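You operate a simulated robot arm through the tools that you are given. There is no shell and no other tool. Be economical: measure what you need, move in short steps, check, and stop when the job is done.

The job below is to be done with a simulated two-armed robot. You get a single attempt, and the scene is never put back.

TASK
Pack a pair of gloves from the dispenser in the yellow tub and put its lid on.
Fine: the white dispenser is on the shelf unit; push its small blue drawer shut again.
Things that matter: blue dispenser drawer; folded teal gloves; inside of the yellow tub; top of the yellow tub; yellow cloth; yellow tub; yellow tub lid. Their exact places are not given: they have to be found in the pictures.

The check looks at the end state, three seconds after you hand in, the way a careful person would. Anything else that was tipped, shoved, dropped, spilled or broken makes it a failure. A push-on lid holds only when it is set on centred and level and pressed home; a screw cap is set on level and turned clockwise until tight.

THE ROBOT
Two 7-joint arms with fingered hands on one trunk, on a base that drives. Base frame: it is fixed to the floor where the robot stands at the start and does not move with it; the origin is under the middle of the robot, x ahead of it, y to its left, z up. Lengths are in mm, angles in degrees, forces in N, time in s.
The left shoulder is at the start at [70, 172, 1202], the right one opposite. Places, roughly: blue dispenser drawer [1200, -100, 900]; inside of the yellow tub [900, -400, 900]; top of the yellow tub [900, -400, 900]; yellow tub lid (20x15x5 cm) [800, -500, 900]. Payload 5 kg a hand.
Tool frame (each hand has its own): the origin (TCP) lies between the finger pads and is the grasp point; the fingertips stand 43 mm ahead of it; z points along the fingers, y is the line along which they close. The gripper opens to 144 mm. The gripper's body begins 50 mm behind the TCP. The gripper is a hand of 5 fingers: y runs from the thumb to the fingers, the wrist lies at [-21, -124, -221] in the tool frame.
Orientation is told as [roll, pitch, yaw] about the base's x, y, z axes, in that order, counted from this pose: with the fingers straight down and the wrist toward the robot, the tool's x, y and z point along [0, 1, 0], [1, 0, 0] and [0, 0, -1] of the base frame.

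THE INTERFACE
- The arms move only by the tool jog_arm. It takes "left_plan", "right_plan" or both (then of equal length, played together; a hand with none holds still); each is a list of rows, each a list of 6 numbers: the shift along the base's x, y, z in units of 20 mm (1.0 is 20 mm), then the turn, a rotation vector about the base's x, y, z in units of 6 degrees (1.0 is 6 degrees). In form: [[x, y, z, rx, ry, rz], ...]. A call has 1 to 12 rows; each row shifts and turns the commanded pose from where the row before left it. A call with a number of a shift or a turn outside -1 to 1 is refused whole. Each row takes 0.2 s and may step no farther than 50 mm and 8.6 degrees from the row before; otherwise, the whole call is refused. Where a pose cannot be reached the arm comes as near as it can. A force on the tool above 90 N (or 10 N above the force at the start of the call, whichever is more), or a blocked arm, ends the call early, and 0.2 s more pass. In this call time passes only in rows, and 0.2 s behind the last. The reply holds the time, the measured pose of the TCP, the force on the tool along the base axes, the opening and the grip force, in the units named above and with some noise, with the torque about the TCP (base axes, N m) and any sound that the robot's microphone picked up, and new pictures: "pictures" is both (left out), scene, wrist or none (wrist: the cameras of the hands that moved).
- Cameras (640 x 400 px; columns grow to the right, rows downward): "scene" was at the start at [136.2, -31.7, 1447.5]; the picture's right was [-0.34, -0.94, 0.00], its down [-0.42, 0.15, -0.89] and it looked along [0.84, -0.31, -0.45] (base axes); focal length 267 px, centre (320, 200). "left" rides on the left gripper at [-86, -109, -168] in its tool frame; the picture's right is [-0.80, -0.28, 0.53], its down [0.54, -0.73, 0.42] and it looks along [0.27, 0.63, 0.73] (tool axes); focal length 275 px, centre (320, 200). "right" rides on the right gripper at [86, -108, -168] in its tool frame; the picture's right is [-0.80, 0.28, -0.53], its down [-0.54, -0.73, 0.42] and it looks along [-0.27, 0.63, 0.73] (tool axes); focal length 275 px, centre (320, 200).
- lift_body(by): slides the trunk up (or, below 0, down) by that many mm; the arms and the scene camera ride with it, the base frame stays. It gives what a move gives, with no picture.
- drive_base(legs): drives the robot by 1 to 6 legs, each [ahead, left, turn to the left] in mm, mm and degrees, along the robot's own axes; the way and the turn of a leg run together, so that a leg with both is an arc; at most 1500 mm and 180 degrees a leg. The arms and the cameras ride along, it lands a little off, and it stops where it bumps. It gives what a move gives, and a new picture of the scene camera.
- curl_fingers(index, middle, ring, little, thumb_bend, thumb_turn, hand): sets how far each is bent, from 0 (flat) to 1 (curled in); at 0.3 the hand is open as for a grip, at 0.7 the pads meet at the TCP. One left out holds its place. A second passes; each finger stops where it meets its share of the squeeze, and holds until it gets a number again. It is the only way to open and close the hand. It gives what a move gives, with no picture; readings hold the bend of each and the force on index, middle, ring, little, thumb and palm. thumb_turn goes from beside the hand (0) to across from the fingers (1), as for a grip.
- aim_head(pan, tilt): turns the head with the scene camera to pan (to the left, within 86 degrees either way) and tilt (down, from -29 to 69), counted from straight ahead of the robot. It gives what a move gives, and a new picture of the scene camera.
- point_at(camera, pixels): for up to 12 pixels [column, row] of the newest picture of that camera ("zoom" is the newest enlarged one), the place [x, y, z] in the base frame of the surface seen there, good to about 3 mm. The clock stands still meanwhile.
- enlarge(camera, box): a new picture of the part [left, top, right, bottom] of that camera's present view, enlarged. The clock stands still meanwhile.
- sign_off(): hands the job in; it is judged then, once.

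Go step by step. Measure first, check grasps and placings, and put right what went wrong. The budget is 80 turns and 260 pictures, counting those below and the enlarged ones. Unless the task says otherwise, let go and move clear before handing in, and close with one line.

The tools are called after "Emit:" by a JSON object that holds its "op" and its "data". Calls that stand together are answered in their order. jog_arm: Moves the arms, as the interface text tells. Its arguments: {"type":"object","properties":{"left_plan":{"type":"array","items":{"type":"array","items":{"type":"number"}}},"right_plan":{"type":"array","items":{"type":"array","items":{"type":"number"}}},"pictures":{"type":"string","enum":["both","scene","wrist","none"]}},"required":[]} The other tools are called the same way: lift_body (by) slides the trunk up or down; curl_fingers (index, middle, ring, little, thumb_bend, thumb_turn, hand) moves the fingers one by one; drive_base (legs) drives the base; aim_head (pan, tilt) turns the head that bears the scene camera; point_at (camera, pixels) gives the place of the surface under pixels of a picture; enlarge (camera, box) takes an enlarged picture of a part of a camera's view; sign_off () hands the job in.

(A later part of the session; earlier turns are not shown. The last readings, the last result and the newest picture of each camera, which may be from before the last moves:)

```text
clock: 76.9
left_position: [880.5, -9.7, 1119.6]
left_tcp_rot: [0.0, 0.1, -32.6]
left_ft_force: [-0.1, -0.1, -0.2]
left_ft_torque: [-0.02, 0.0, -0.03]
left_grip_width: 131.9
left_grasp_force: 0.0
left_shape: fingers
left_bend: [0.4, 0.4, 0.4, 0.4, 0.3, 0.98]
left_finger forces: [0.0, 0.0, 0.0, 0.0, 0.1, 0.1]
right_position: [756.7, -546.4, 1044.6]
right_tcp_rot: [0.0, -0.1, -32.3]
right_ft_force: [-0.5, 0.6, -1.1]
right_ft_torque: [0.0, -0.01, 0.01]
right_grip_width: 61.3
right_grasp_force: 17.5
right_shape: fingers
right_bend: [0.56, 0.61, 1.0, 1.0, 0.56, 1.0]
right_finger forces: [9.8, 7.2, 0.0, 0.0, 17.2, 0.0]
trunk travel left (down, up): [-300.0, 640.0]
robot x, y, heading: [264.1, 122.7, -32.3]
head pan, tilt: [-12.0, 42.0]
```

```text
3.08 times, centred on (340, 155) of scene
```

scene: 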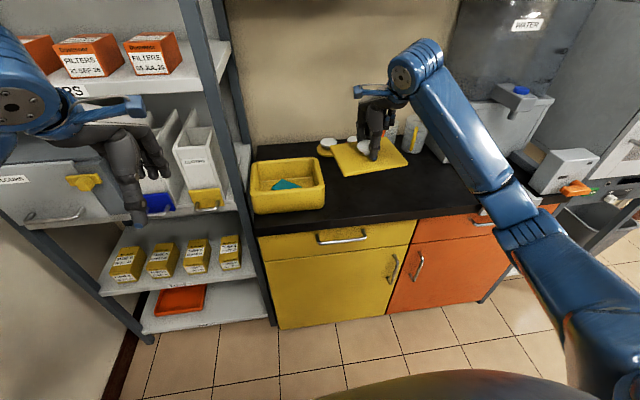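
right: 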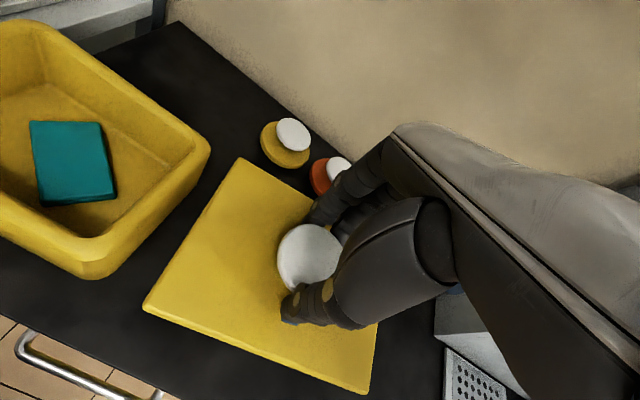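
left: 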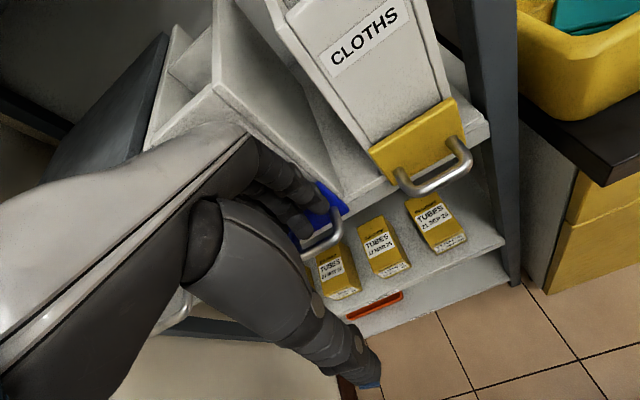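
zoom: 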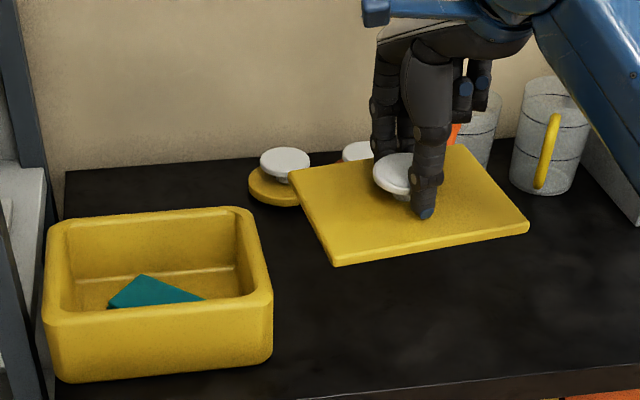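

The lid is lifted. I'll check its level and heading, plus the tub rim in the right camera.

Emit:
{"op": "point_at", "data": {"camera": "right", "pixels": [[241, 164], [151, 306], [366, 386], [375, 330], [305, 200], [200, 250], [208, 147], [85, 272], [40, 30], [5, 225], [150, 205], [120, 85]]}}

Emit:
{"op": "point_at", "data": {"camera": "zoom", "pixels": [[293, 172], [337, 258], [525, 226], [470, 150], [400, 240], [315, 215]]}}

```text
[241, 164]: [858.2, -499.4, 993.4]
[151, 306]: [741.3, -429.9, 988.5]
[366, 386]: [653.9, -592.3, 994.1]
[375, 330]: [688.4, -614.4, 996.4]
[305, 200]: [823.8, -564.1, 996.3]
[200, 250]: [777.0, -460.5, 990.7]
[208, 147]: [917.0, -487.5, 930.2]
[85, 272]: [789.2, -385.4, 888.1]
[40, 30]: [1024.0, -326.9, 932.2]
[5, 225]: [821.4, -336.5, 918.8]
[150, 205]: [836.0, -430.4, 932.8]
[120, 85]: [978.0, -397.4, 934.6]
```

```text
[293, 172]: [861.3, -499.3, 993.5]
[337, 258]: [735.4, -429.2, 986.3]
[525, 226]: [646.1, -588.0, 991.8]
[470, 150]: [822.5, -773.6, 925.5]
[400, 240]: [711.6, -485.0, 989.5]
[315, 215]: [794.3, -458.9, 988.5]
```

The lid hangs nearly level with heading ≈-29.5°; the tub's is ≈-34.2° with centre (912, -356). I'll carry it over and turn it by -4.6°.

Emit:
{"op": "jog_arm", "data": {"right_plan": [[0.777, 0.952, 0, 0, 0, -0.1], [0.777, 0.952, 0, 0, 0, -0.1], [0.777, 0.952, 0, 0, 0, -0.1], [0.777, 0.952, 0, 0, 0, -0.1], [0.777, 0.952, 0, 0, 0, -0.1], [0.777, 0.952, 0, 0, 0, -0.1], [0.777, 0.952, 0, 0, 0, -0.1], [0.777, 0.952, 0, 0, 0, -0.07], [0.777, 0.952, 0, 0, 0, 0], [0.777, 0.952, 0, 0, 0, 0]]}}

Emit:
{"op": "enlarge", "data": {"camera": "scene", "box": [210, 90, 390, 220]}}

Emit:
{"op": "enlarge", "data": {"camera": "right", "box": [100, 100, 440, 400]}}

```text
clock: 79.1
left_position: [880.2, -9.3, 1119.5]
left_tcp_rot: [0.0, 0.1, -32.5]
left_ft_force: [-0.5, 0.0, 0.1]
left_ft_torque: [-0.03, 0.03, 0.05]
left_grip_width: 131.6
left_grasp_force: 0.1
left_shape: fingers
left_bend: [0.4, 0.4, 0.4, 0.4, 0.3, 0.98]
left_finger forces: [0.0, 0.0, 0.0, 0.0, 0.0, 0.0]
right_position: [911.8, -356.2, 1042.5]
right_tcp_rot: [0.0, -0.1, -37.2]
right_ft_force: [-0.2, 0.1, -0.8]
right_ft_torque: [-0.04, 0.03, -0.01]
right_grip_width: 61.5
right_grasp_force: 17.3
right_shape: fingers
right_bend: [0.56, 0.61, 1.0, 1.0, 0.56, 1.0]
right_finger forces: [9.7, 7.4, 0.0, 0.0, 17.4, 0.0]
trunk travel left (down, up): [-300.0, 640.0]
robot x, y, heading: [263.0, 124.7, -32.6]
head pan, tilt: [-12.0, 42.0]
```

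scene: 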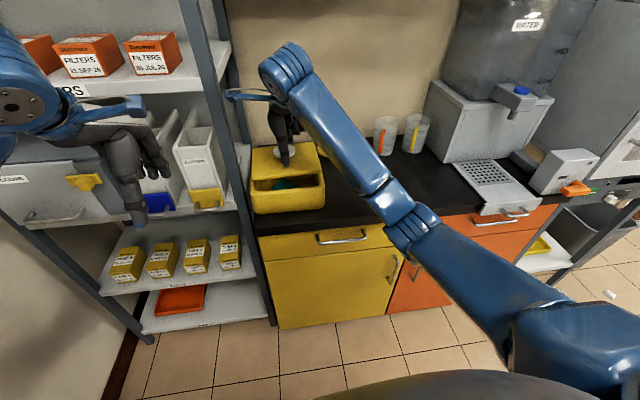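
right: 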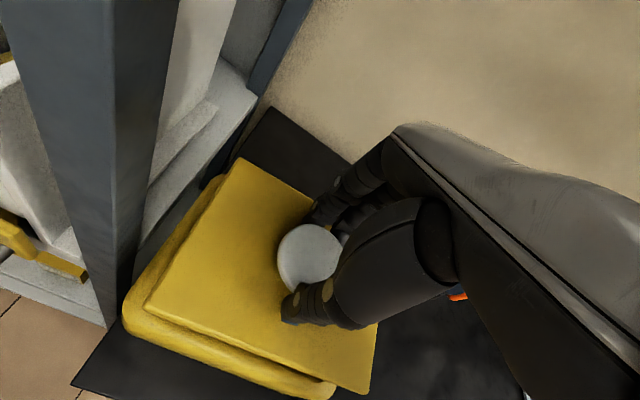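

```text
3.08 times, centred on (300, 155) of scene
```

zoom: 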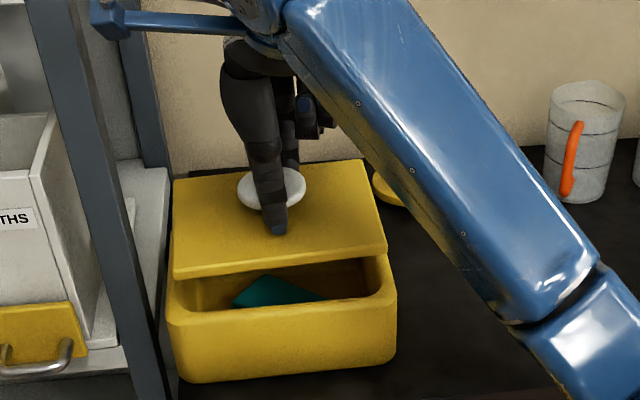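

```text
1.33 times, centred on (270, 250) of right
```

zoom: 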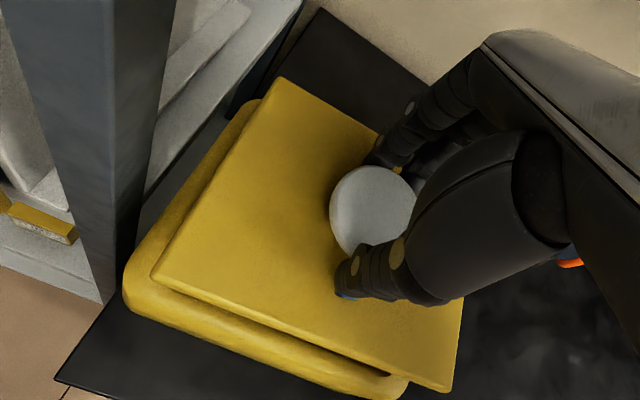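

The lid appears parallel to the tub. I'll measure lid edges against tub edges in this view.

Emit:
{"op": "point_at", "data": {"camera": "zoom", "pixels": [[160, 278], [278, 84], [445, 384], [300, 330], [220, 180], [460, 320], [140, 285], [250, 110], [125, 290], [250, 345], [350, 380], [200, 195]]}}

Emit:
{"op": "point_at", "data": {"camera": "scene", "pixels": [[262, 176], [320, 168], [290, 173], [263, 150], [262, 192], [320, 186], [290, 190]]}}

```text
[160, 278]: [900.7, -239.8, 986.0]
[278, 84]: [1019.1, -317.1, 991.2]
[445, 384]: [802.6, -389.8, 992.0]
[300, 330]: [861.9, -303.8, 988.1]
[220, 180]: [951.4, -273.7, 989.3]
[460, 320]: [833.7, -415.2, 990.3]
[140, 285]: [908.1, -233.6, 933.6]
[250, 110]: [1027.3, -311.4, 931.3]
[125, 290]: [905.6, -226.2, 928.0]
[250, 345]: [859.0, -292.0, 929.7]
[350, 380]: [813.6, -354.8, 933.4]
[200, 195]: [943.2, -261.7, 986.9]
```

```text
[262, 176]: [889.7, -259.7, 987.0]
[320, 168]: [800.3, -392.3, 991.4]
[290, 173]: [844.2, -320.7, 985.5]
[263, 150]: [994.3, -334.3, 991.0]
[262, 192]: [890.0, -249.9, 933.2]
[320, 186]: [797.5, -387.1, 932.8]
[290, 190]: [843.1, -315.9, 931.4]
```

The lid is within 3 mm and 1° of the tub. I'll apply that small fix and lower 28 mm.

Emit:
{"op": "jog_arm", "data": {"right_plan": [[0.1, -0.065, 0, 0, 0, -0.11], [0, 0, -0.7, 0, 0, 0], [0, 0, -0.7, 0, 0, 0]], "pictures": "wrist"}}

Emit:
{"op": "enlarge", "data": {"camera": "right", "box": [100, 100, 440, 400]}}

Emit:
{"op": "enlarge", "data": {"camera": "scene", "box": [230, 110, 350, 220]}}

```text
clock: 79.9
left_position: [880.7, -9.8, 1118.6]
left_tcp_rot: [0.0, 0.1, -32.5]
left_ft_force: [0.5, -0.1, -0.3]
left_ft_torque: [0.01, 0.01, 0.0]
left_grip_width: 131.5
left_grasp_force: 0.1
left_shape: fingers
left_bend: [0.4, 0.4, 0.4, 0.4, 0.3, 0.98]
left_finger forces: [0.0, 0.0, 0.0, 0.1, 0.0, 0.0]
right_position: [911.7, -358.0, 1014.4]
right_tcp_rot: [-0.1, -0.1, -37.9]
right_ft_force: [-0.2, -0.7, -1.4]
right_ft_torque: [-0.01, 0.01, 0.0]
right_grip_width: 61.1
right_grasp_force: 16.8
right_shape: fingers
right_bend: [0.56, 0.61, 1.0, 1.0, 0.56, 1.0]
right_finger forces: [9.6, 7.5, 0.0, 0.0, 17.2, 0.0]
trunk travel left (down, up): [-300.0, 640.0]
robot x, y, heading: [264.2, 123.3, -32.5]
head pan, tilt: [-12.0, 42.0]
```

right: 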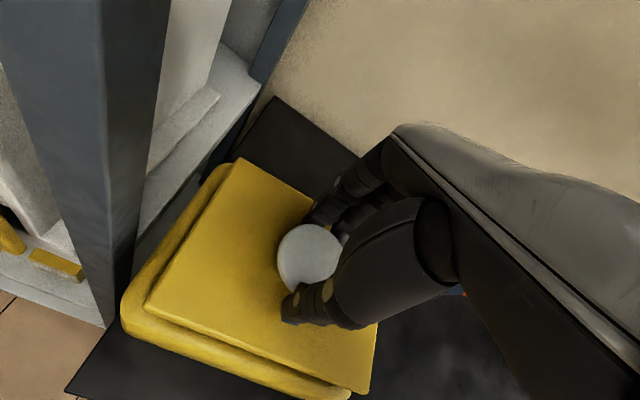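

```text
1.33 times, centred on (270, 250) of right
```

zoom: 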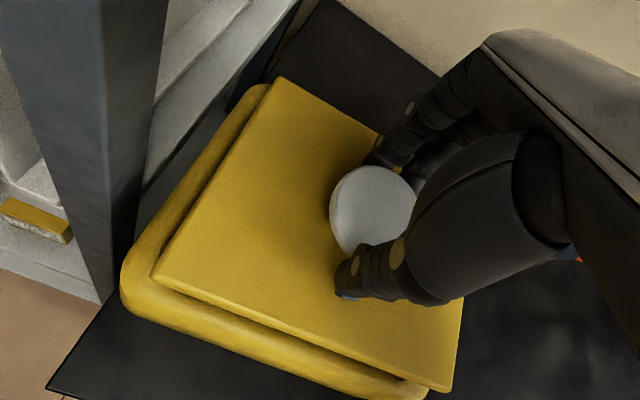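

```text
3.64 times, centred on (290, 165) of scene
```

zoom: 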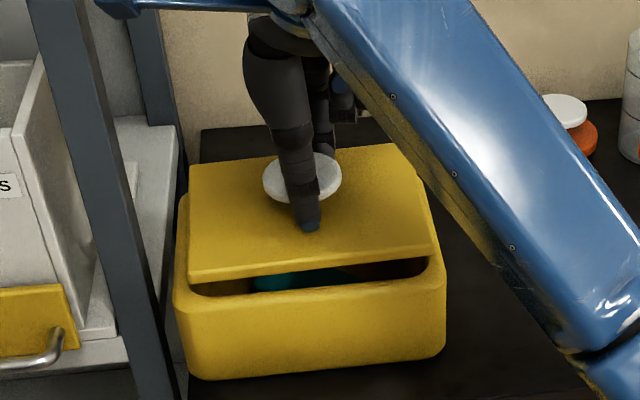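

I'll measure again at this lower height before contact.

Emit:
{"op": "point_at", "data": {"camera": "scene", "pixels": [[284, 178], [284, 185], [350, 180], [347, 158], [282, 155]]}}

Emit:
{"op": "point_at", "data": {"camera": "zoom", "pixels": [[193, 172], [434, 245], [192, 277], [430, 180], [183, 200], [443, 270], [180, 300], [310, 262], [310, 295], [425, 190], [410, 150], [195, 225]]}}

```text
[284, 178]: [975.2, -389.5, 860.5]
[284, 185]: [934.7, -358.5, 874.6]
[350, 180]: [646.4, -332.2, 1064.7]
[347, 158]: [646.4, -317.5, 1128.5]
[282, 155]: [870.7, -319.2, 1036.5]
```

```text
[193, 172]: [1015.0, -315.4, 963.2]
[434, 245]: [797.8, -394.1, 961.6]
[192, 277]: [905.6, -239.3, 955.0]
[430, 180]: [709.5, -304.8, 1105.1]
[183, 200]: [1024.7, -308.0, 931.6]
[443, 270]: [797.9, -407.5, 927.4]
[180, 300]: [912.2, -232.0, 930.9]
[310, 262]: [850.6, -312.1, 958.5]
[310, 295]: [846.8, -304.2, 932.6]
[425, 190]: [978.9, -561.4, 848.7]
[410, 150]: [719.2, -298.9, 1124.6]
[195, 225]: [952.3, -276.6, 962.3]
```

The lid centre is about 2 mm too far right. I'll correct that and descend in 4 mm steps until contact.

Emit:
{"op": "jog_arm", "data": {"right_plan": [[0.055, 0.085, 0, 0, 0, 0], [0, 0, -0.25, 0, 0, 0], [0, 0, -0.2, 0, 0, 0], [0, 0, -0.2, 0, 0, 0]], "pictures": "none"}}

Emit:
{"op": "enlarge", "data": {"camera": "scene", "box": [230, 110, 350, 220]}}

Emit:
{"op": "enlarge", "data": {"camera": "right", "box": [100, 100, 440, 400]}}

```text
clock: 80.9
left_position: [880.0, -9.7, 1118.1]
left_tcp_rot: [-0.1, 0.1, -32.6]
left_ft_force: [0.1, 0.2, -0.5]
left_ft_torque: [0.02, 0.05, 0.02]
left_grip_width: 131.5
left_grasp_force: 0.0
left_shape: fingers
left_bend: [0.4, 0.4, 0.4, 0.4, 0.3, 0.98]
left_finger forces: [0.1, 0.0, 0.0, 0.0, 0.0, 0.1]
right_position: [913.9, -356.1, 1001.6]
right_tcp_rot: [0.0, -0.2, -37.8]
right_ft_force: [0.1, 0.0, -2.1]
right_ft_torque: [0.01, -0.01, -0.03]
right_grip_width: 61.0
right_grasp_force: 16.7
right_shape: fingers
right_bend: [0.56, 0.61, 1.0, 1.0, 0.56, 1.0]
right_finger forces: [9.7, 7.7, 0.1, 0.0, 17.2, 0.0]
trunk travel left (down, up): [-300.0, 640.0]
robot x, y, heading: [262.0, 123.9, -32.5]
head pan, tilt: [-12.0, 42.0]
```

```text
3.64 times, centred on (290, 165) of scene
```

zoom: 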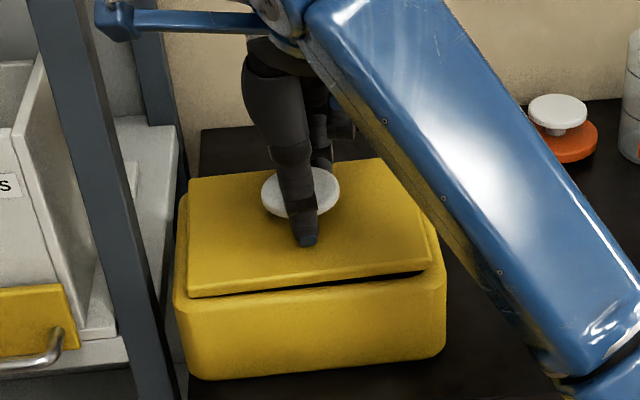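

```text
1.33 times, centred on (270, 250) of right
```

zoom: 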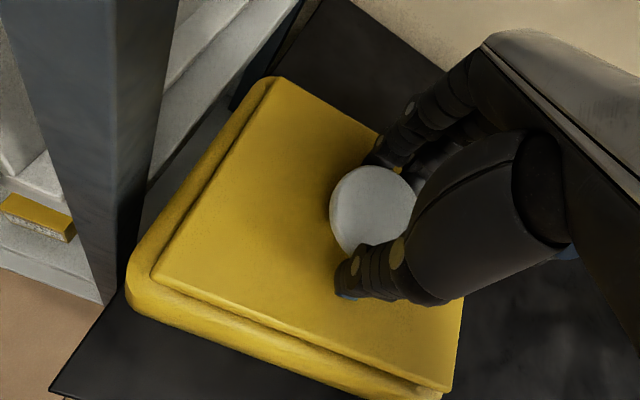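

The lid is centred, but its front-left side hangs 6–8 mm low. I'll level it with a small hand tilt, compensating the shift, then look again.

Emit:
{"op": "jog_arm", "data": {"right_plan": [[0.06, -0.15, 0.1, 0.45, 0.18, 0]], "pictures": "wrist"}}

Emit:
{"op": "enlarge", "data": {"camera": "scene", "box": [230, 110, 350, 220]}}

Emit:
{"op": "point_at", "data": {"camera": "zoom", "pixels": [[194, 182], [430, 260], [194, 288], [310, 275], [410, 200], [235, 180], [360, 172], [300, 305], [443, 290], [180, 305]]}}

Emit:
{"op": "point_at", "data": {"camera": "right", "pixels": [[223, 308], [152, 303], [239, 162], [366, 384], [305, 198], [378, 335]]}}

```text
clock: 81.3
left_position: [879.0, -9.5, 1119.5]
left_tcp_rot: [0.0, 0.1, -32.5]
left_ft_force: [-0.1, -0.1, -0.4]
left_ft_torque: [-0.04, 0.0, 0.0]
left_grip_width: 131.7
left_grasp_force: 0.0
left_shape: fingers
left_bend: [0.4, 0.4, 0.4, 0.4, 0.3, 0.98]
left_finger forces: [0.0, 0.0, 0.1, 0.0, 0.0, 0.0]
right_position: [914.4, -359.5, 1003.5]
right_tcp_rot: [1.4, 2.5, -37.6]
right_ft_force: [0.3, 0.3, -1.2]
right_ft_torque: [0.0, -0.01, 0.0]
right_grip_width: 61.0
right_grasp_force: 16.8
right_shape: fingers
right_bend: [0.56, 0.61, 1.0, 1.0, 0.56, 1.0]
right_finger forces: [9.7, 7.6, 0.1, 0.0, 17.1, 0.1]
trunk travel left (down, up): [-300.0, 640.0]
robot x, y, heading: [262.7, 120.7, -32.8]
head pan, tilt: [-12.0, 42.0]
```

right: 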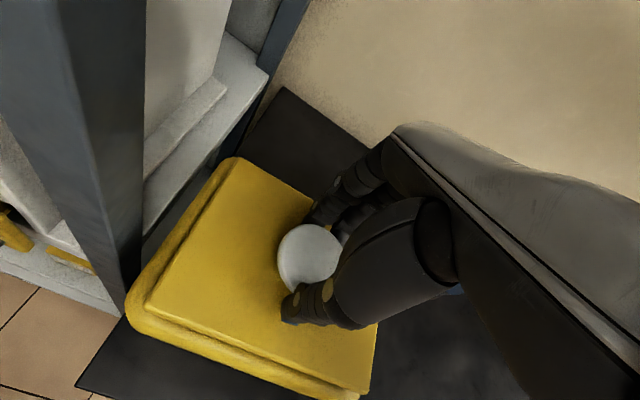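

```text
3.64 times, centred on (290, 165) of scene
```

zoom: 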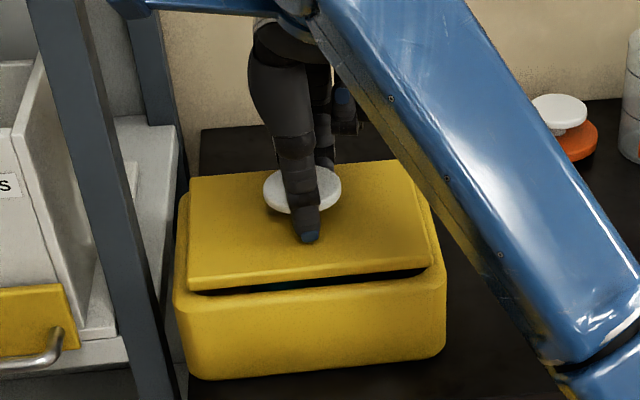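

```text
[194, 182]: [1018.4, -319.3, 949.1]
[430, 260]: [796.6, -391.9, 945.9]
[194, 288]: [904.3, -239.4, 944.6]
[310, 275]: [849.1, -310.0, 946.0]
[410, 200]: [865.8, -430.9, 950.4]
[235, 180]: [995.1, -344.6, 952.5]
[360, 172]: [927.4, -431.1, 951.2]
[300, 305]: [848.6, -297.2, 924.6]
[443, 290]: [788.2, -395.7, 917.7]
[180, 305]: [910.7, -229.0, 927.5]
```

```text
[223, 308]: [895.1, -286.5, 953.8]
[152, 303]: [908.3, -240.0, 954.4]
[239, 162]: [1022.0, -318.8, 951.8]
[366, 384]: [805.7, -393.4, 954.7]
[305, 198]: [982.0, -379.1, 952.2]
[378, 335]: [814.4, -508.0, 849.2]
```

The lid is now level (tops 952–955) and centred within about 1 mm. I'll lower until contact.

Emit:
{"op": "jog_arm", "data": {"right_plan": [[0, 0, -0.2, 0, 0, 0], [0, 0, -0.2, 0, 0, 0], [0, 0, -0.2, 0, 0, 0]], "pictures": "none"}}

Emit:
{"op": "jog_arm", "data": {"right_plan": [[0, 0, -0.2, 0, 0, 0], [0, 0, -0.2, 0, 0, 0]], "pictures": "none"}}

Emit:
{"op": "enlarge", "data": {"camera": "scene", "box": [230, 110, 350, 220]}}

Emit:
{"op": "enlarge", "data": {"camera": "right", "box": [100, 100, 440, 400]}}

```text
clock: 82.1
left_position: [879.1, -10.6, 1120.5]
left_tcp_rot: [0.1, -0.1, -32.6]
left_ft_force: [-0.6, 0.1, -0.7]
left_ft_torque: [-0.01, -0.01, 0.01]
left_grip_width: 131.8
left_grasp_force: 0.0
left_shape: fingers
left_bend: [0.4, 0.4, 0.4, 0.4, 0.3, 0.98]
left_finger forces: [0.0, 0.0, 0.1, 0.0, 0.0, 0.1]
right_position: [915.2, -359.1, 995.6]
right_tcp_rot: [1.6, 2.1, -37.8]
right_ft_force: [2.7, -4.4, 20.3]
right_ft_torque: [-0.35, -0.15, 0.01]
right_grip_width: 60.8
right_grasp_force: 23.5
right_shape: fingers
right_bend: [0.56, 0.61, 1.0, 1.0, 0.56, 1.0]
right_finger forces: [9.3, 19.6, 0.1, 0.0, 17.8, 0.0]
trunk travel left (down, up): [-300.0, 640.0]
robot x, y, heading: [262.4, 122.6, -32.4]
head pan, tilt: [-12.0, 42.0]
```

```text
clock: 82.7
left_position: [876.8, -8.5, 1122.5]
left_tcp_rot: [0.0, -0.1, -32.7]
left_ft_force: [0.2, -0.4, -0.2]
left_ft_torque: [0.03, -0.01, -0.02]
left_grip_width: 131.6
left_grasp_force: 0.1
left_shape: fingers
left_bend: [0.4, 0.4, 0.4, 0.4, 0.3, 0.98]
left_finger forces: [0.0, 0.0, 0.0, 0.0, 0.0, 0.0]
right_position: [913.7, -357.9, 995.1]
right_tcp_rot: [1.6, 1.4, -37.7]
right_ft_force: [10.2, -8.0, 62.3]
right_ft_torque: [-1.12, -1.47, 0.06]
right_grip_width: 60.2
right_grasp_force: 43.6
right_shape: fingers
right_bend: [0.55, 0.6, 1.0, 1.0, 0.57, 1.0]
right_finger forces: [39.5, 30.9, 0.0, 0.0, 16.2, 0.0]
trunk travel left (down, up): [-300.0, 640.0]
robot x, y, heading: [260.7, 120.8, -32.7]
head pan, tilt: [-12.0, 42.0]
```

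```text
3.64 times, centred on (290, 165) of scene
```

zoom: 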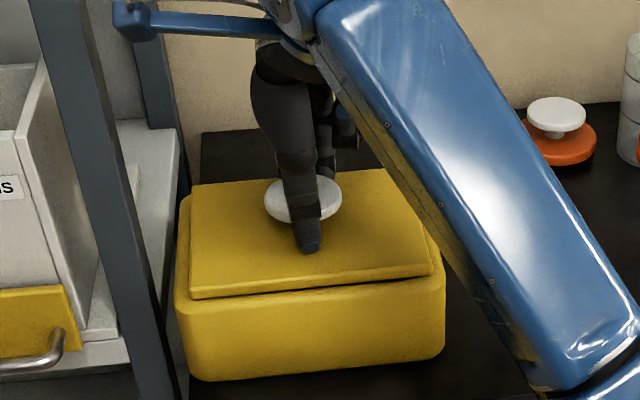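

```text
1.33 times, centred on (270, 250) of right
```

zoom: 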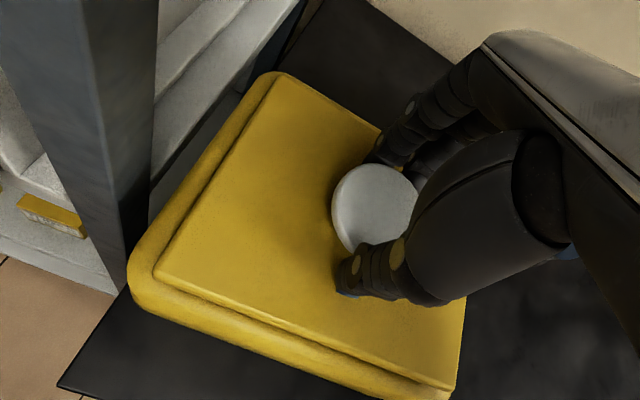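

The lid rests on the rim with 62 N so far. I'll measure its top heights to see whether it's home.

Emit:
{"op": "point_at", "data": {"camera": "zoom", "pixels": [[162, 275], [278, 84], [443, 380], [300, 330], [220, 180], [345, 110], [445, 330], [250, 250], [140, 290], [250, 340], [400, 394], [250, 95]]}}

Emit:
{"op": "jog_arm", "data": {"right_plan": [[0, 0, -0.15, 0, 0, 0]], "pictures": "none"}}

Emit:
{"op": "enlarge", "data": {"camera": "scene", "box": [250, 150, 350, 215]}}

```text
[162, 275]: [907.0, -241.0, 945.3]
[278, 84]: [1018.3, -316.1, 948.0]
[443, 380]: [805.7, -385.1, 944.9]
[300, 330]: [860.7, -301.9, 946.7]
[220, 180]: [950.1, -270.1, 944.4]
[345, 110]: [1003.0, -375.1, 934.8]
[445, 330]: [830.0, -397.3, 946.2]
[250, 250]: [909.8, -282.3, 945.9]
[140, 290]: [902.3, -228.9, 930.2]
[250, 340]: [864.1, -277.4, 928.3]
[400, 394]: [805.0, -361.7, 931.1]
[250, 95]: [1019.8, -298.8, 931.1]
```

```text
clock: 83.1
left_position: [875.2, -8.1, 1124.0]
left_tcp_rot: [0.1, -0.2, -32.6]
left_ft_force: [-0.2, 0.1, 0.2]
left_ft_torque: [-0.01, -0.01, 0.01]
left_grip_width: 131.8
left_grasp_force: 0.1
left_shape: fingers
left_bend: [0.4, 0.4, 0.4, 0.4, 0.3, 0.98]
left_finger forces: [0.0, 0.0, 0.0, 0.1, 0.1, 0.1]
right_position: [912.6, -357.7, 994.5]
right_tcp_rot: [1.7, 1.2, -37.7]
right_ft_force: [9.2, -11.1, 75.1]
right_ft_torque: [-1.35, -1.81, -0.1]
right_grip_width: 60.1
right_grasp_force: 49.3
right_shape: fingers
right_bend: [0.55, 0.6, 1.0, 1.0, 0.58, 1.0]
right_finger forces: [51.4, 31.8, 0.1, 0.0, 16.4, 0.0]
trunk travel left (down, up): [-300.0, 640.0]
robot x, y, heading: [258.7, 123.2, -32.5]
head pan, tilt: [-12.0, 42.0]
```

```text
6.15 times, centred on (300, 182) of scene
```

zoom: 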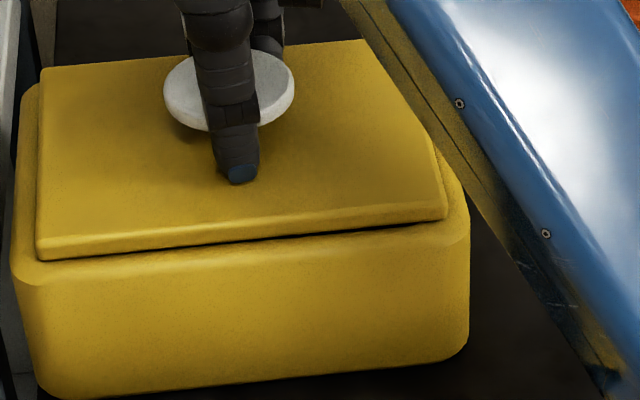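

The top is about 15 mm above the rim and a thin dark gap remains at the front right, so the lid may not be fully home. I'll press a bit harder in small steps.

Emit:
{"op": "jog_arm", "data": {"right_plan": [[0, 0, -0.15, 0, 0, 0], [0, 0, -0.1, 0, 0, 0]], "pictures": "none"}}

Emit:
{"op": "jog_arm", "data": {"right_plan": [[0, 0, -0.2, 0, 0, 0], [0, 0, -0.2, 0, 0, 0]], "pictures": "none"}}

Emit:
{"op": "enlarge", "data": {"camera": "scene", "box": [250, 150, 350, 215]}}

```text
clock: 83.7
left_position: [878.9, -11.9, 1117.6]
left_tcp_rot: [0.0, 0.1, -32.7]
left_ft_force: [0.7, -1.2, 0.1]
left_ft_torque: [0.06, 0.06, -0.02]
left_grip_width: 131.8
left_grasp_force: 0.0
left_shape: fingers
left_bend: [0.4, 0.4, 0.4, 0.4, 0.3, 0.98]
left_finger forces: [0.0, 0.0, 0.1, 0.0, 0.0, 0.1]
right_position: [917.4, -361.5, 995.9]
right_tcp_rot: [2.0, 0.5, -37.7]
right_ft_force: [-8.4, 2.7, 36.9]
right_ft_torque: [0.01, 0.23, -0.05]
right_grip_width: 60.7
right_grasp_force: 29.5
right_shape: fingers
right_bend: [0.58, 0.63, 1.0, 1.0, 0.56, 1.0]
right_finger forces: [18.5, 18.2, 0.1, 0.0, 23.2, 0.0]
trunk travel left (down, up): [-300.0, 640.0]
robot x, y, heading: [263.2, 120.9, -32.5]
head pan, tilt: [-12.0, 42.0]
stopped in row 2 (right hand): the force on the tool passed its limit (the readings are from after the stop); the commanded pose is now the measured one
```

```text
clock: 84.3
left_position: [875.8, -8.1, 1123.5]
left_tcp_rot: [0.0, -0.2, -32.6]
left_ft_force: [0.3, 0.5, -0.6]
left_ft_torque: [0.0, -0.01, -0.02]
left_grip_width: 131.9
left_grasp_force: 0.1
left_shape: fingers
left_bend: [0.4, 0.4, 0.4, 0.4, 0.3, 0.98]
left_finger forces: [0.1, 0.0, 0.0, 0.0, 0.0, 0.0]
right_position: [913.7, -358.9, 992.7]
right_tcp_rot: [2.1, 0.0, -37.7]
right_ft_force: [2.4, -7.6, 69.9]
right_ft_torque: [-1.26, -1.36, -0.1]
right_grip_width: 60.1
right_grasp_force: 48.7
right_shape: fingers
right_bend: [0.56, 0.61, 1.0, 1.0, 0.57, 1.0]
right_finger forces: [47.0, 31.7, 0.1, 0.1, 17.7, 0.1]
trunk travel left (down, up): [-300.0, 640.0]
robot x, y, heading: [262.1, 125.2, -32.8]
head pan, tilt: [-12.0, 42.0]
```

```text
6.15 times, centred on (300, 182) of scene
```

zoom: 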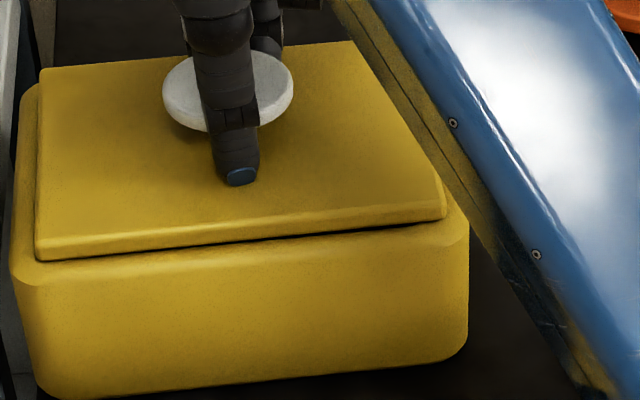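

The press is mainly through the fingers behind the knob, so the front could still be high. I'll release, rise, and inspect the lid.

Emit:
{"op": "jog_arm", "data": {"right_plan": [[0, 0, 0.15, 0, 0, 0], [0, 0, 0.15, 0, 0, 0]], "pictures": "none"}}

Emit:
{"op": "curl_fingers", "data": {"hand": "right", "index": 0.42, "middle": 0.42, "thumb_bend": 0.42}}

Emit:
{"op": "jog_arm", "data": {"right_plan": [[0, 0, 0.5, 0, 0, 0], [0, 0, 1, 0, 0, 0], [0, 0, 1, -0.4, -0.1, 0], [0, 0, 1, 0, 0, 0]], "pictures": "both"}}

Emit:
{"op": "enlarge", "data": {"camera": "scene", "box": [240, 140, 350, 215]}}

Emit:
{"op": "enlarge", "data": {"camera": "right", "box": [100, 130, 440, 400]}}

```text
clock: 84.9
left_position: [876.6, -7.9, 1120.7]
left_tcp_rot: [0.0, -0.1, -32.5]
left_ft_force: [-0.5, -0.1, 0.4]
left_ft_torque: [0.0, 0.02, 0.0]
left_grip_width: 131.9
left_grasp_force: 0.0
left_shape: fingers
left_bend: [0.4, 0.4, 0.4, 0.4, 0.3, 0.98]
left_finger forces: [0.0, 0.1, 0.1, 0.0, 0.0, 0.1]
right_position: [914.7, -359.6, 995.0]
right_tcp_rot: [1.9, 0.5, -37.6]
right_ft_force: [2.4, -6.7, 55.5]
right_ft_torque: [-1.02, -1.27, -0.06]
right_grip_width: 60.5
right_grasp_force: 43.1
right_shape: fingers
right_bend: [0.56, 0.61, 1.0, 1.0, 0.57, 1.0]
right_finger forces: [40.5, 27.6, 0.0, 0.1, 17.2, 0.0]
trunk travel left (down, up): [-300.0, 640.0]
robot x, y, heading: [262.6, 119.0, -32.5]
head pan, tilt: [-12.0, 42.0]
```

```text
clock: 85.9
left_position: [875.2, -7.6, 1121.8]
left_tcp_rot: [-0.1, -0.2, -32.6]
left_ft_force: [0.4, -0.2, 0.0]
left_ft_torque: [0.0, 0.02, -0.03]
left_grip_width: 131.9
left_grasp_force: 0.1
left_shape: fingers
left_bend: [0.4, 0.4, 0.4, 0.4, 0.3, 0.98]
left_finger forces: [0.1, 0.0, 0.0, 0.0, 0.0, 0.0]
right_position: [914.4, -358.3, 993.1]
right_tcp_rot: [1.9, 0.6, -37.6]
right_ft_force: [-5.2, 8.9, 48.0]
right_ft_torque: [-0.64, -1.48, 0.16]
right_grip_width: 82.8
right_grasp_force: 24.4
right_shape: fingers
right_bend: [0.48, 0.45, 1.0, 1.0, 0.42, 0.99]
right_finger forces: [34.4, 14.0, 0.0, 0.0, 0.0, 0.0]
trunk travel left (down, up): [-300.0, 640.0]
robot x, y, heading: [263.8, 121.7, -32.6]
head pan, tilt: [-12.0, 42.0]
```

```text
clock: 86.9
left_position: [879.2, -11.8, 1119.1]
left_tcp_rot: [0.0, 0.0, -32.6]
left_ft_force: [0.2, -0.3, -0.1]
left_ft_torque: [0.03, 0.02, 0.0]
left_grip_width: 131.9
left_grasp_force: 0.1
left_shape: fingers
left_bend: [0.4, 0.4, 0.4, 0.4, 0.3, 0.98]
left_finger forces: [0.1, 0.0, 0.1, 0.0, 0.0, 0.1]
right_position: [917.2, -360.8, 1054.6]
right_tcp_rot: [0.2, -0.7, -37.6]
right_ft_force: [0.5, 0.5, 0.5]
right_ft_torque: [-0.02, -0.05, -0.02]
right_grip_width: 106.9
right_grasp_force: 0.0
right_shape: fingers
right_bend: [0.42, 0.42, 1.0, 1.0, 0.42, 0.99]
right_finger forces: [0.1, 0.1, 0.1, 0.1, 0.1, 0.0]
trunk travel left (down, up): [-300.0, 640.0]
robot x, y, heading: [263.4, 120.2, -32.6]
head pan, tilt: [-12.0, 42.0]
```

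scene: 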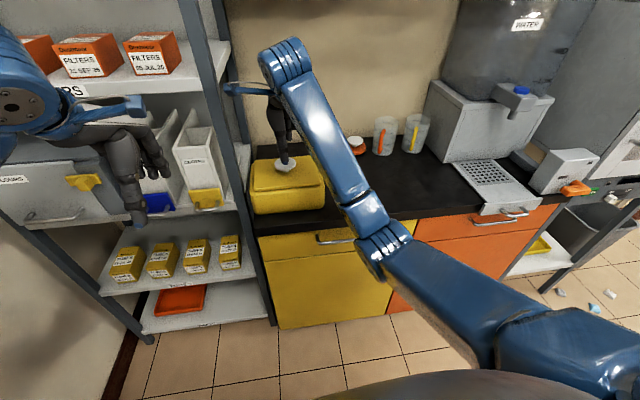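
right: 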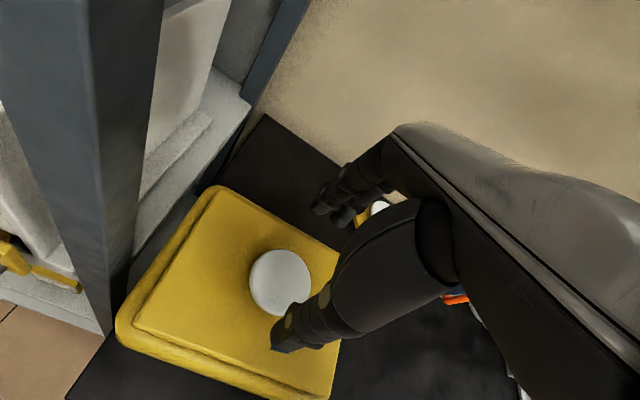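

```text
5.33 times, centred on (295, 178) of scene
```

zoom: 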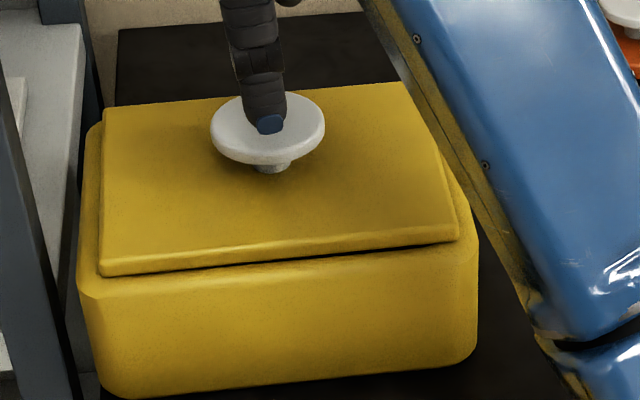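

```text
1.48 times, centred on (270, 265) of right
```

zoom: 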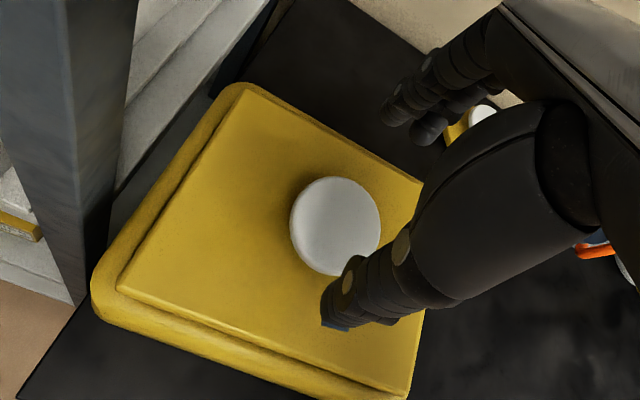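

A thin gap still shows at the front right. I'll measure the top height at the four corners and the knob.

Emit:
{"op": "point_at", "data": {"camera": "zoom", "pixels": [[125, 285], [245, 95], [400, 385], [412, 190], [260, 340], [180, 190], [335, 225], [330, 190], [100, 300], [230, 345], [400, 180], [340, 375]]}}

Emit:
{"op": "point_at", "data": {"camera": "scene", "pixels": [[262, 188], [324, 184], [295, 185], [262, 161], [314, 158], [262, 197], [324, 193], [295, 195]]}}

```text
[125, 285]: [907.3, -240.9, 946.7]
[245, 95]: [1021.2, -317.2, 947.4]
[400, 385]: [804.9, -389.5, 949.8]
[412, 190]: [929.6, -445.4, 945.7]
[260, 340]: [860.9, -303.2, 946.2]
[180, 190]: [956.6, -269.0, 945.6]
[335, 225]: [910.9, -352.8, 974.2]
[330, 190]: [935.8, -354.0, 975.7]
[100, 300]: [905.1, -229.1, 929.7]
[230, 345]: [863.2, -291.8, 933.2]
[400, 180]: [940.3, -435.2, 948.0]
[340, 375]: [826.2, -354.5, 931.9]
```

```text
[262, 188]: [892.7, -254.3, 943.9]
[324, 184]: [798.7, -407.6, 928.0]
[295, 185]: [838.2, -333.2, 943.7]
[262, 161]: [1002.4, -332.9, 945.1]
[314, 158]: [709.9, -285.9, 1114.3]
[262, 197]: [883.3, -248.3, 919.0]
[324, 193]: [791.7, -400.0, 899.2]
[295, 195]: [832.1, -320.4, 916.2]
```

The knob top is at 975 and the corners at 946–950, front right highest, so it isn't quite home. I'll close the fingertips into a bundle and press straight down on the knob centre (911, -353).

Emit:
{"op": "curl_fingers", "data": {"hand": "right", "index": 0.7, "middle": 0.7, "thumb_bend": 0.7}}

Emit:
{"op": "jog_arm", "data": {"right_plan": [[-0.31, 0.39, 0, 0, 0.1, 0], [0, 0, -0.5, 0, 0, 0], [0, 0, -0.4, 0, 0, 0]], "pictures": "wrist"}}

Emit:
{"op": "enlarge", "data": {"camera": "scene", "box": [240, 140, 350, 215]}}

Emit:
{"op": "enlarge", "data": {"camera": "right", "box": [100, 130, 440, 400]}}

```text
clock: 87.9
left_position: [880.5, -9.7, 1118.6]
left_tcp_rot: [-0.1, 0.1, -32.6]
left_ft_force: [0.5, 0.7, -0.5]
left_ft_torque: [-0.02, 0.0, -0.01]
left_grip_width: 131.7
left_grasp_force: 0.1
left_shape: fingers
left_bend: [0.4, 0.4, 0.4, 0.4, 0.3, 0.98]
left_finger forces: [0.1, 0.0, 0.1, 0.1, 0.0, 0.0]
right_position: [917.4, -360.4, 1056.1]
right_tcp_rot: [0.3, -0.8, -37.7]
right_ft_force: [0.8, -0.7, -0.3]
right_ft_torque: [0.03, -0.04, 0.02]
right_grip_width: 8.6
right_grasp_force: 0.0
right_shape: fingers
right_bend: [0.7, 0.7, 1.0, 1.0, 0.7, 1.0]
right_finger forces: [0.1, 0.0, 0.0, 0.1, 0.1, 0.1]
trunk travel left (down, up): [-300.0, 640.0]
robot x, y, heading: [261.8, 122.3, -32.6]
head pan, tilt: [-12.0, 42.0]
```

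```text
clock: 88.7
left_position: [879.5, -10.4, 1119.1]
left_tcp_rot: [0.1, 0.0, -32.6]
left_ft_force: [-0.6, -0.6, -0.9]
left_ft_torque: [0.02, 0.01, 0.02]
left_grip_width: 131.5
left_grasp_force: 0.1
left_shape: fingers
left_bend: [0.4, 0.4, 0.4, 0.4, 0.3, 0.98]
left_finger forces: [0.0, 0.0, 0.0, 0.0, 0.1, 0.1]
right_position: [911.3, -352.4, 1038.6]
right_tcp_rot: [-0.1, -0.4, -37.7]
right_ft_force: [0.1, -0.1, -1.2]
right_ft_torque: [0.01, 0.01, -0.01]
right_grip_width: 8.2
right_grasp_force: 0.1
right_shape: fingers
right_bend: [0.7, 0.7, 1.0, 1.0, 0.7, 1.0]
right_finger forces: [0.0, 0.1, 0.0, 0.1, 0.0, 0.0]
trunk travel left (down, up): [-300.0, 640.0]
robot x, y, heading: [263.0, 121.5, -32.5]
head pan, tilt: [-12.0, 42.0]
```

right: 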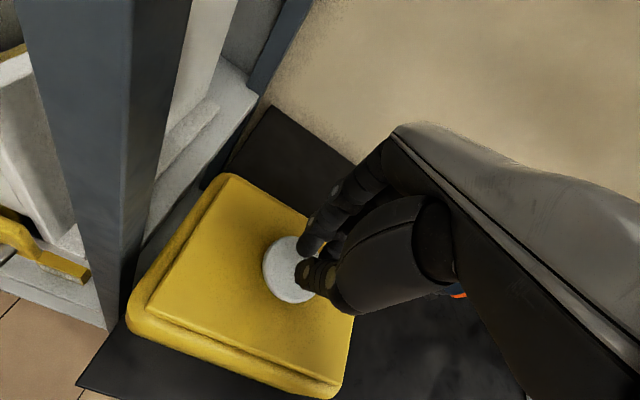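

```text
5.33 times, centred on (295, 178) of scene
```

zoom: 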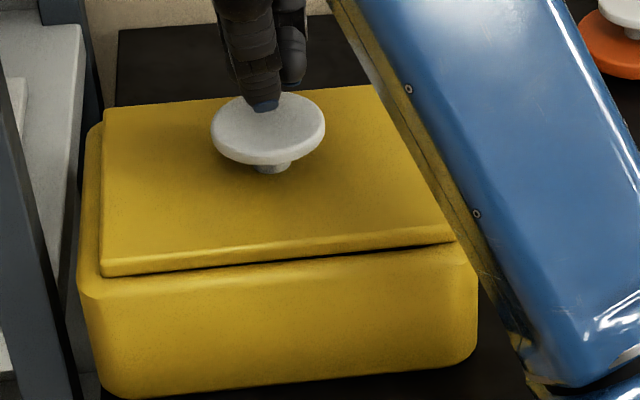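

```text
1.48 times, centred on (270, 265) of right
```

zoom: 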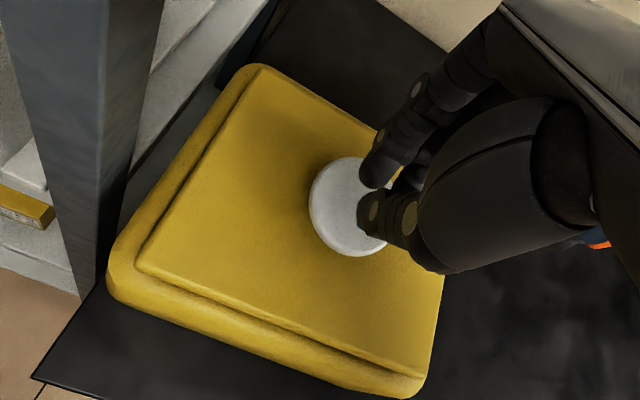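

The bundle is above the knob's middle. I'll press down in small steps.

Emit:
{"op": "jog_arm", "data": {"right_plan": [[0, 0, -0.4, 0, 0, 0], [0, 0, -0.3, 0, 0, 0], [0, 0, -0.2, 0, 0, 0], [0, 0, -0.2, 0, 0, 0]], "pictures": "none"}}

Emit:
{"op": "jog_arm", "data": {"right_plan": [[0, 0, -0.15, 0, 0, 0], [0, 0, -0.15, 0, 0, 0], [0, 0, -0.15, 0, 0, 0]], "pictures": "none"}}

Emit:
{"op": "enlarge", "data": {"camera": "scene", "box": [240, 140, 350, 215]}}

```text
clock: 89.7
left_position: [878.5, -9.3, 1119.8]
left_tcp_rot: [-0.1, -0.1, -32.6]
left_ft_force: [0.2, 0.9, 0.4]
left_ft_torque: [-0.01, -0.01, -0.01]
left_grip_width: 132.0
left_grasp_force: 0.0
left_shape: fingers
left_bend: [0.4, 0.4, 0.4, 0.4, 0.3, 0.98]
left_finger forces: [0.0, 0.1, 0.0, 0.1, 0.0, 0.1]
right_position: [910.2, -352.6, 1020.7]
right_tcp_rot: [-0.1, -0.7, -37.6]
right_ft_force: [-2.1, 1.3, 17.4]
right_ft_torque: [0.31, 0.2, 0.0]
right_grip_width: 7.2
right_grasp_force: 8.6
right_shape: fingers
right_bend: [0.7, 0.7, 1.0, 1.0, 0.7, 1.0]
right_finger forces: [0.9, 0.0, 0.0, 0.0, 16.5, 0.0]
trunk travel left (down, up): [-300.0, 640.0]
robot x, y, heading: [262.1, 120.7, -32.4]
head pan, tilt: [-12.0, 42.0]
```

```text
clock: 90.5
left_position: [875.4, -6.2, 1123.5]
left_tcp_rot: [-0.2, -0.1, -32.6]
left_ft_force: [-0.2, 0.1, 0.8]
left_ft_torque: [-0.04, -0.02, -0.01]
left_grip_width: 131.8
left_grasp_force: 0.0
left_shape: fingers
left_bend: [0.4, 0.4, 0.4, 0.4, 0.3, 0.98]
left_finger forces: [0.0, 0.1, 0.0, 0.0, 0.1, 0.0]
right_position: [908.5, -350.6, 1020.2]
right_tcp_rot: [0.2, -1.4, -37.7]
right_ft_force: [-1.7, -0.7, 70.2]
right_ft_torque: [0.56, -0.23, -0.07]
right_grip_width: 6.9
right_grasp_force: 35.2
right_shape: fingers
right_bend: [0.69, 0.7, 1.0, 1.0, 0.71, 1.0]
right_finger forces: [29.2, 0.4, 0.1, 0.1, 40.9, 0.1]
trunk travel left (down, up): [-300.0, 640.0]
robot x, y, heading: [259.8, 120.0, -32.3]
head pan, tilt: [-12.0, 42.0]
```

```text
5.33 times, centred on (295, 178) of scene
```

zoom: 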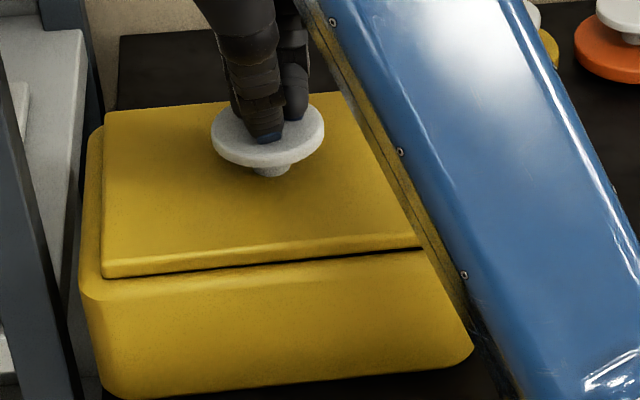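

It holds 70 N without moving further. I'll look closely at the seam, back off, and measure corners once more.

Emit:
{"op": "jog_arm", "data": {"right_plan": [[0, 0, 0.5, 0, 0, 0], [0, 0, 0.7, 0, 0, 0]], "pictures": "none"}}

Emit:
{"op": "enlarge", "data": {"camera": "scene", "box": [250, 172, 336, 212]}}

Emit:
{"op": "point_at", "data": {"camera": "zoom", "pixels": [[80, 145], [80, 120], [300, 115], [300, 90], [500, 90], [520, 60], [300, 60], [80, 175], [300, 145], [500, 125], [560, 110], [60, 40]]}}

```text
clock: 91.1
left_position: [882.5, -10.4, 1118.3]
left_tcp_rot: [0.0, 0.2, -32.6]
left_ft_force: [-0.4, 0.3, 0.5]
left_ft_torque: [0.02, 0.02, -0.02]
left_grip_width: 132.0
left_grasp_force: 0.1
left_shape: fingers
left_bend: [0.4, 0.4, 0.4, 0.4, 0.3, 0.98]
left_finger forces: [0.0, 0.0, 0.0, 0.0, 0.0, 0.1]
right_position: [911.8, -354.7, 1026.3]
right_tcp_rot: [-0.3, 0.0, -37.7]
right_ft_force: [0.0, 0.8, -0.3]
right_ft_torque: [0.02, -0.04, -0.04]
right_grip_width: 7.8
right_grasp_force: 0.0
right_shape: fingers
right_bend: [0.7, 0.7, 1.0, 1.0, 0.7, 1.0]
right_finger forces: [0.1, 0.1, 0.0, 0.0, 0.0, 0.0]
trunk travel left (down, up): [-300.0, 640.0]
robot x, y, heading: [265.1, 122.0, -32.6]
head pan, tilt: [-12.0, 42.0]
```

```text
7.44 times, centred on (293, 192) of scene
```

zoom: 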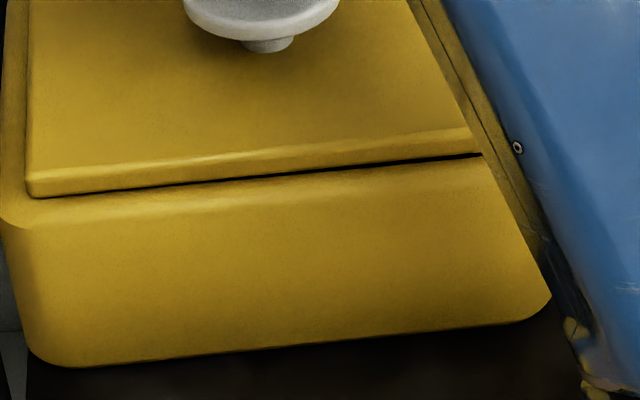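

```text
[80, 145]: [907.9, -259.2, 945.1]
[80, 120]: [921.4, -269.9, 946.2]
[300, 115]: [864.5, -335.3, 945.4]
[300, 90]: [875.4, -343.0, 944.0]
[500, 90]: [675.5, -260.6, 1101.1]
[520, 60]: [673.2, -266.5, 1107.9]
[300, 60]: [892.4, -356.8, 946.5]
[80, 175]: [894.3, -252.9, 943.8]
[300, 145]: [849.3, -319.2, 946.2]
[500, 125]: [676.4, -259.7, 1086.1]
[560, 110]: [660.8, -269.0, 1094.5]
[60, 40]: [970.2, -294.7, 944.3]
```

The seam is tight on the left but opens to about 2–3 mm toward the front right. I'll press on the lid plate to the right of the knob, near (862, -402).

Emit:
{"op": "jog_arm", "data": {"right_plan": [[-0.833, -0.795, 0.1, 0, 0, 0], [-0.833, -0.795, 0, 0, 0, 0], [-0.833, -0.795, 0, 0, 0, 0], [0, 0, -0.6, 0, 0, 0], [0, 0, -0.6, 0, 0, 0], [0, 0, -0.25, 0, 0, 0], [0, 0, -0.25, 0, 0, 0], [0, 0, -0.2, 0, 0, 0]], "pictures": "wrist"}}

Emit:
{"op": "enlarge", "data": {"camera": "scene", "box": [240, 140, 350, 215]}}

```text
clock: 92.9
left_position: [880.1, -12.1, 1119.3]
left_tcp_rot: [0.0, 0.1, -32.5]
left_ft_force: [1.0, -0.3, -0.9]
left_ft_torque: [-0.02, -0.04, 0.0]
left_grip_width: 131.9
left_grasp_force: 0.0
left_shape: fingers
left_bend: [0.4, 0.4, 0.4, 0.4, 0.3, 0.98]
left_finger forces: [0.0, 0.1, 0.0, 0.0, 0.0, 0.0]
right_position: [861.7, -400.2, 995.9]
right_tcp_rot: [-0.2, -0.5, -37.6]
right_ft_force: [-0.9, -1.0, -0.2]
right_ft_torque: [0.0, -0.01, -0.02]
right_grip_width: 7.6
right_grasp_force: 0.0
right_shape: fingers
right_bend: [0.7, 0.7, 1.0, 1.0, 0.7, 1.0]
right_finger forces: [0.0, 0.0, 0.0, 0.1, 0.0, 0.0]
trunk travel left (down, up): [-300.0, 640.0]
robot x, y, heading: [264.2, 122.9, -32.4]
head pan, tilt: [-12.0, 42.0]
```

right: 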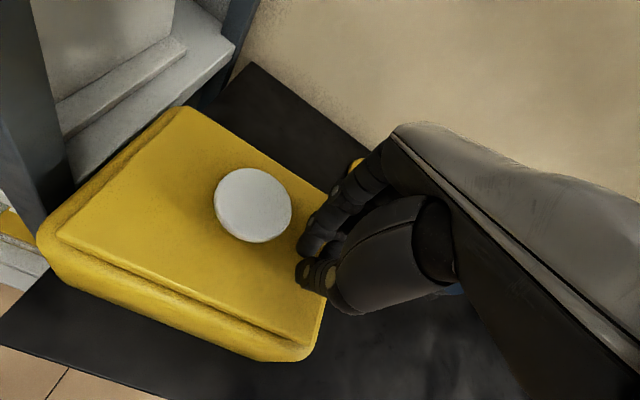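

```text
5.33 times, centred on (295, 178) of scene
```

zoom: 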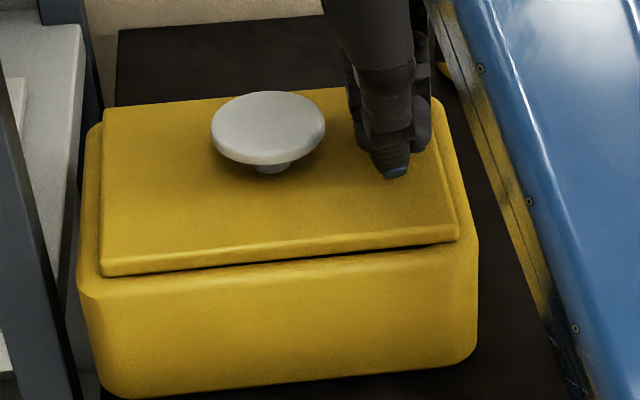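

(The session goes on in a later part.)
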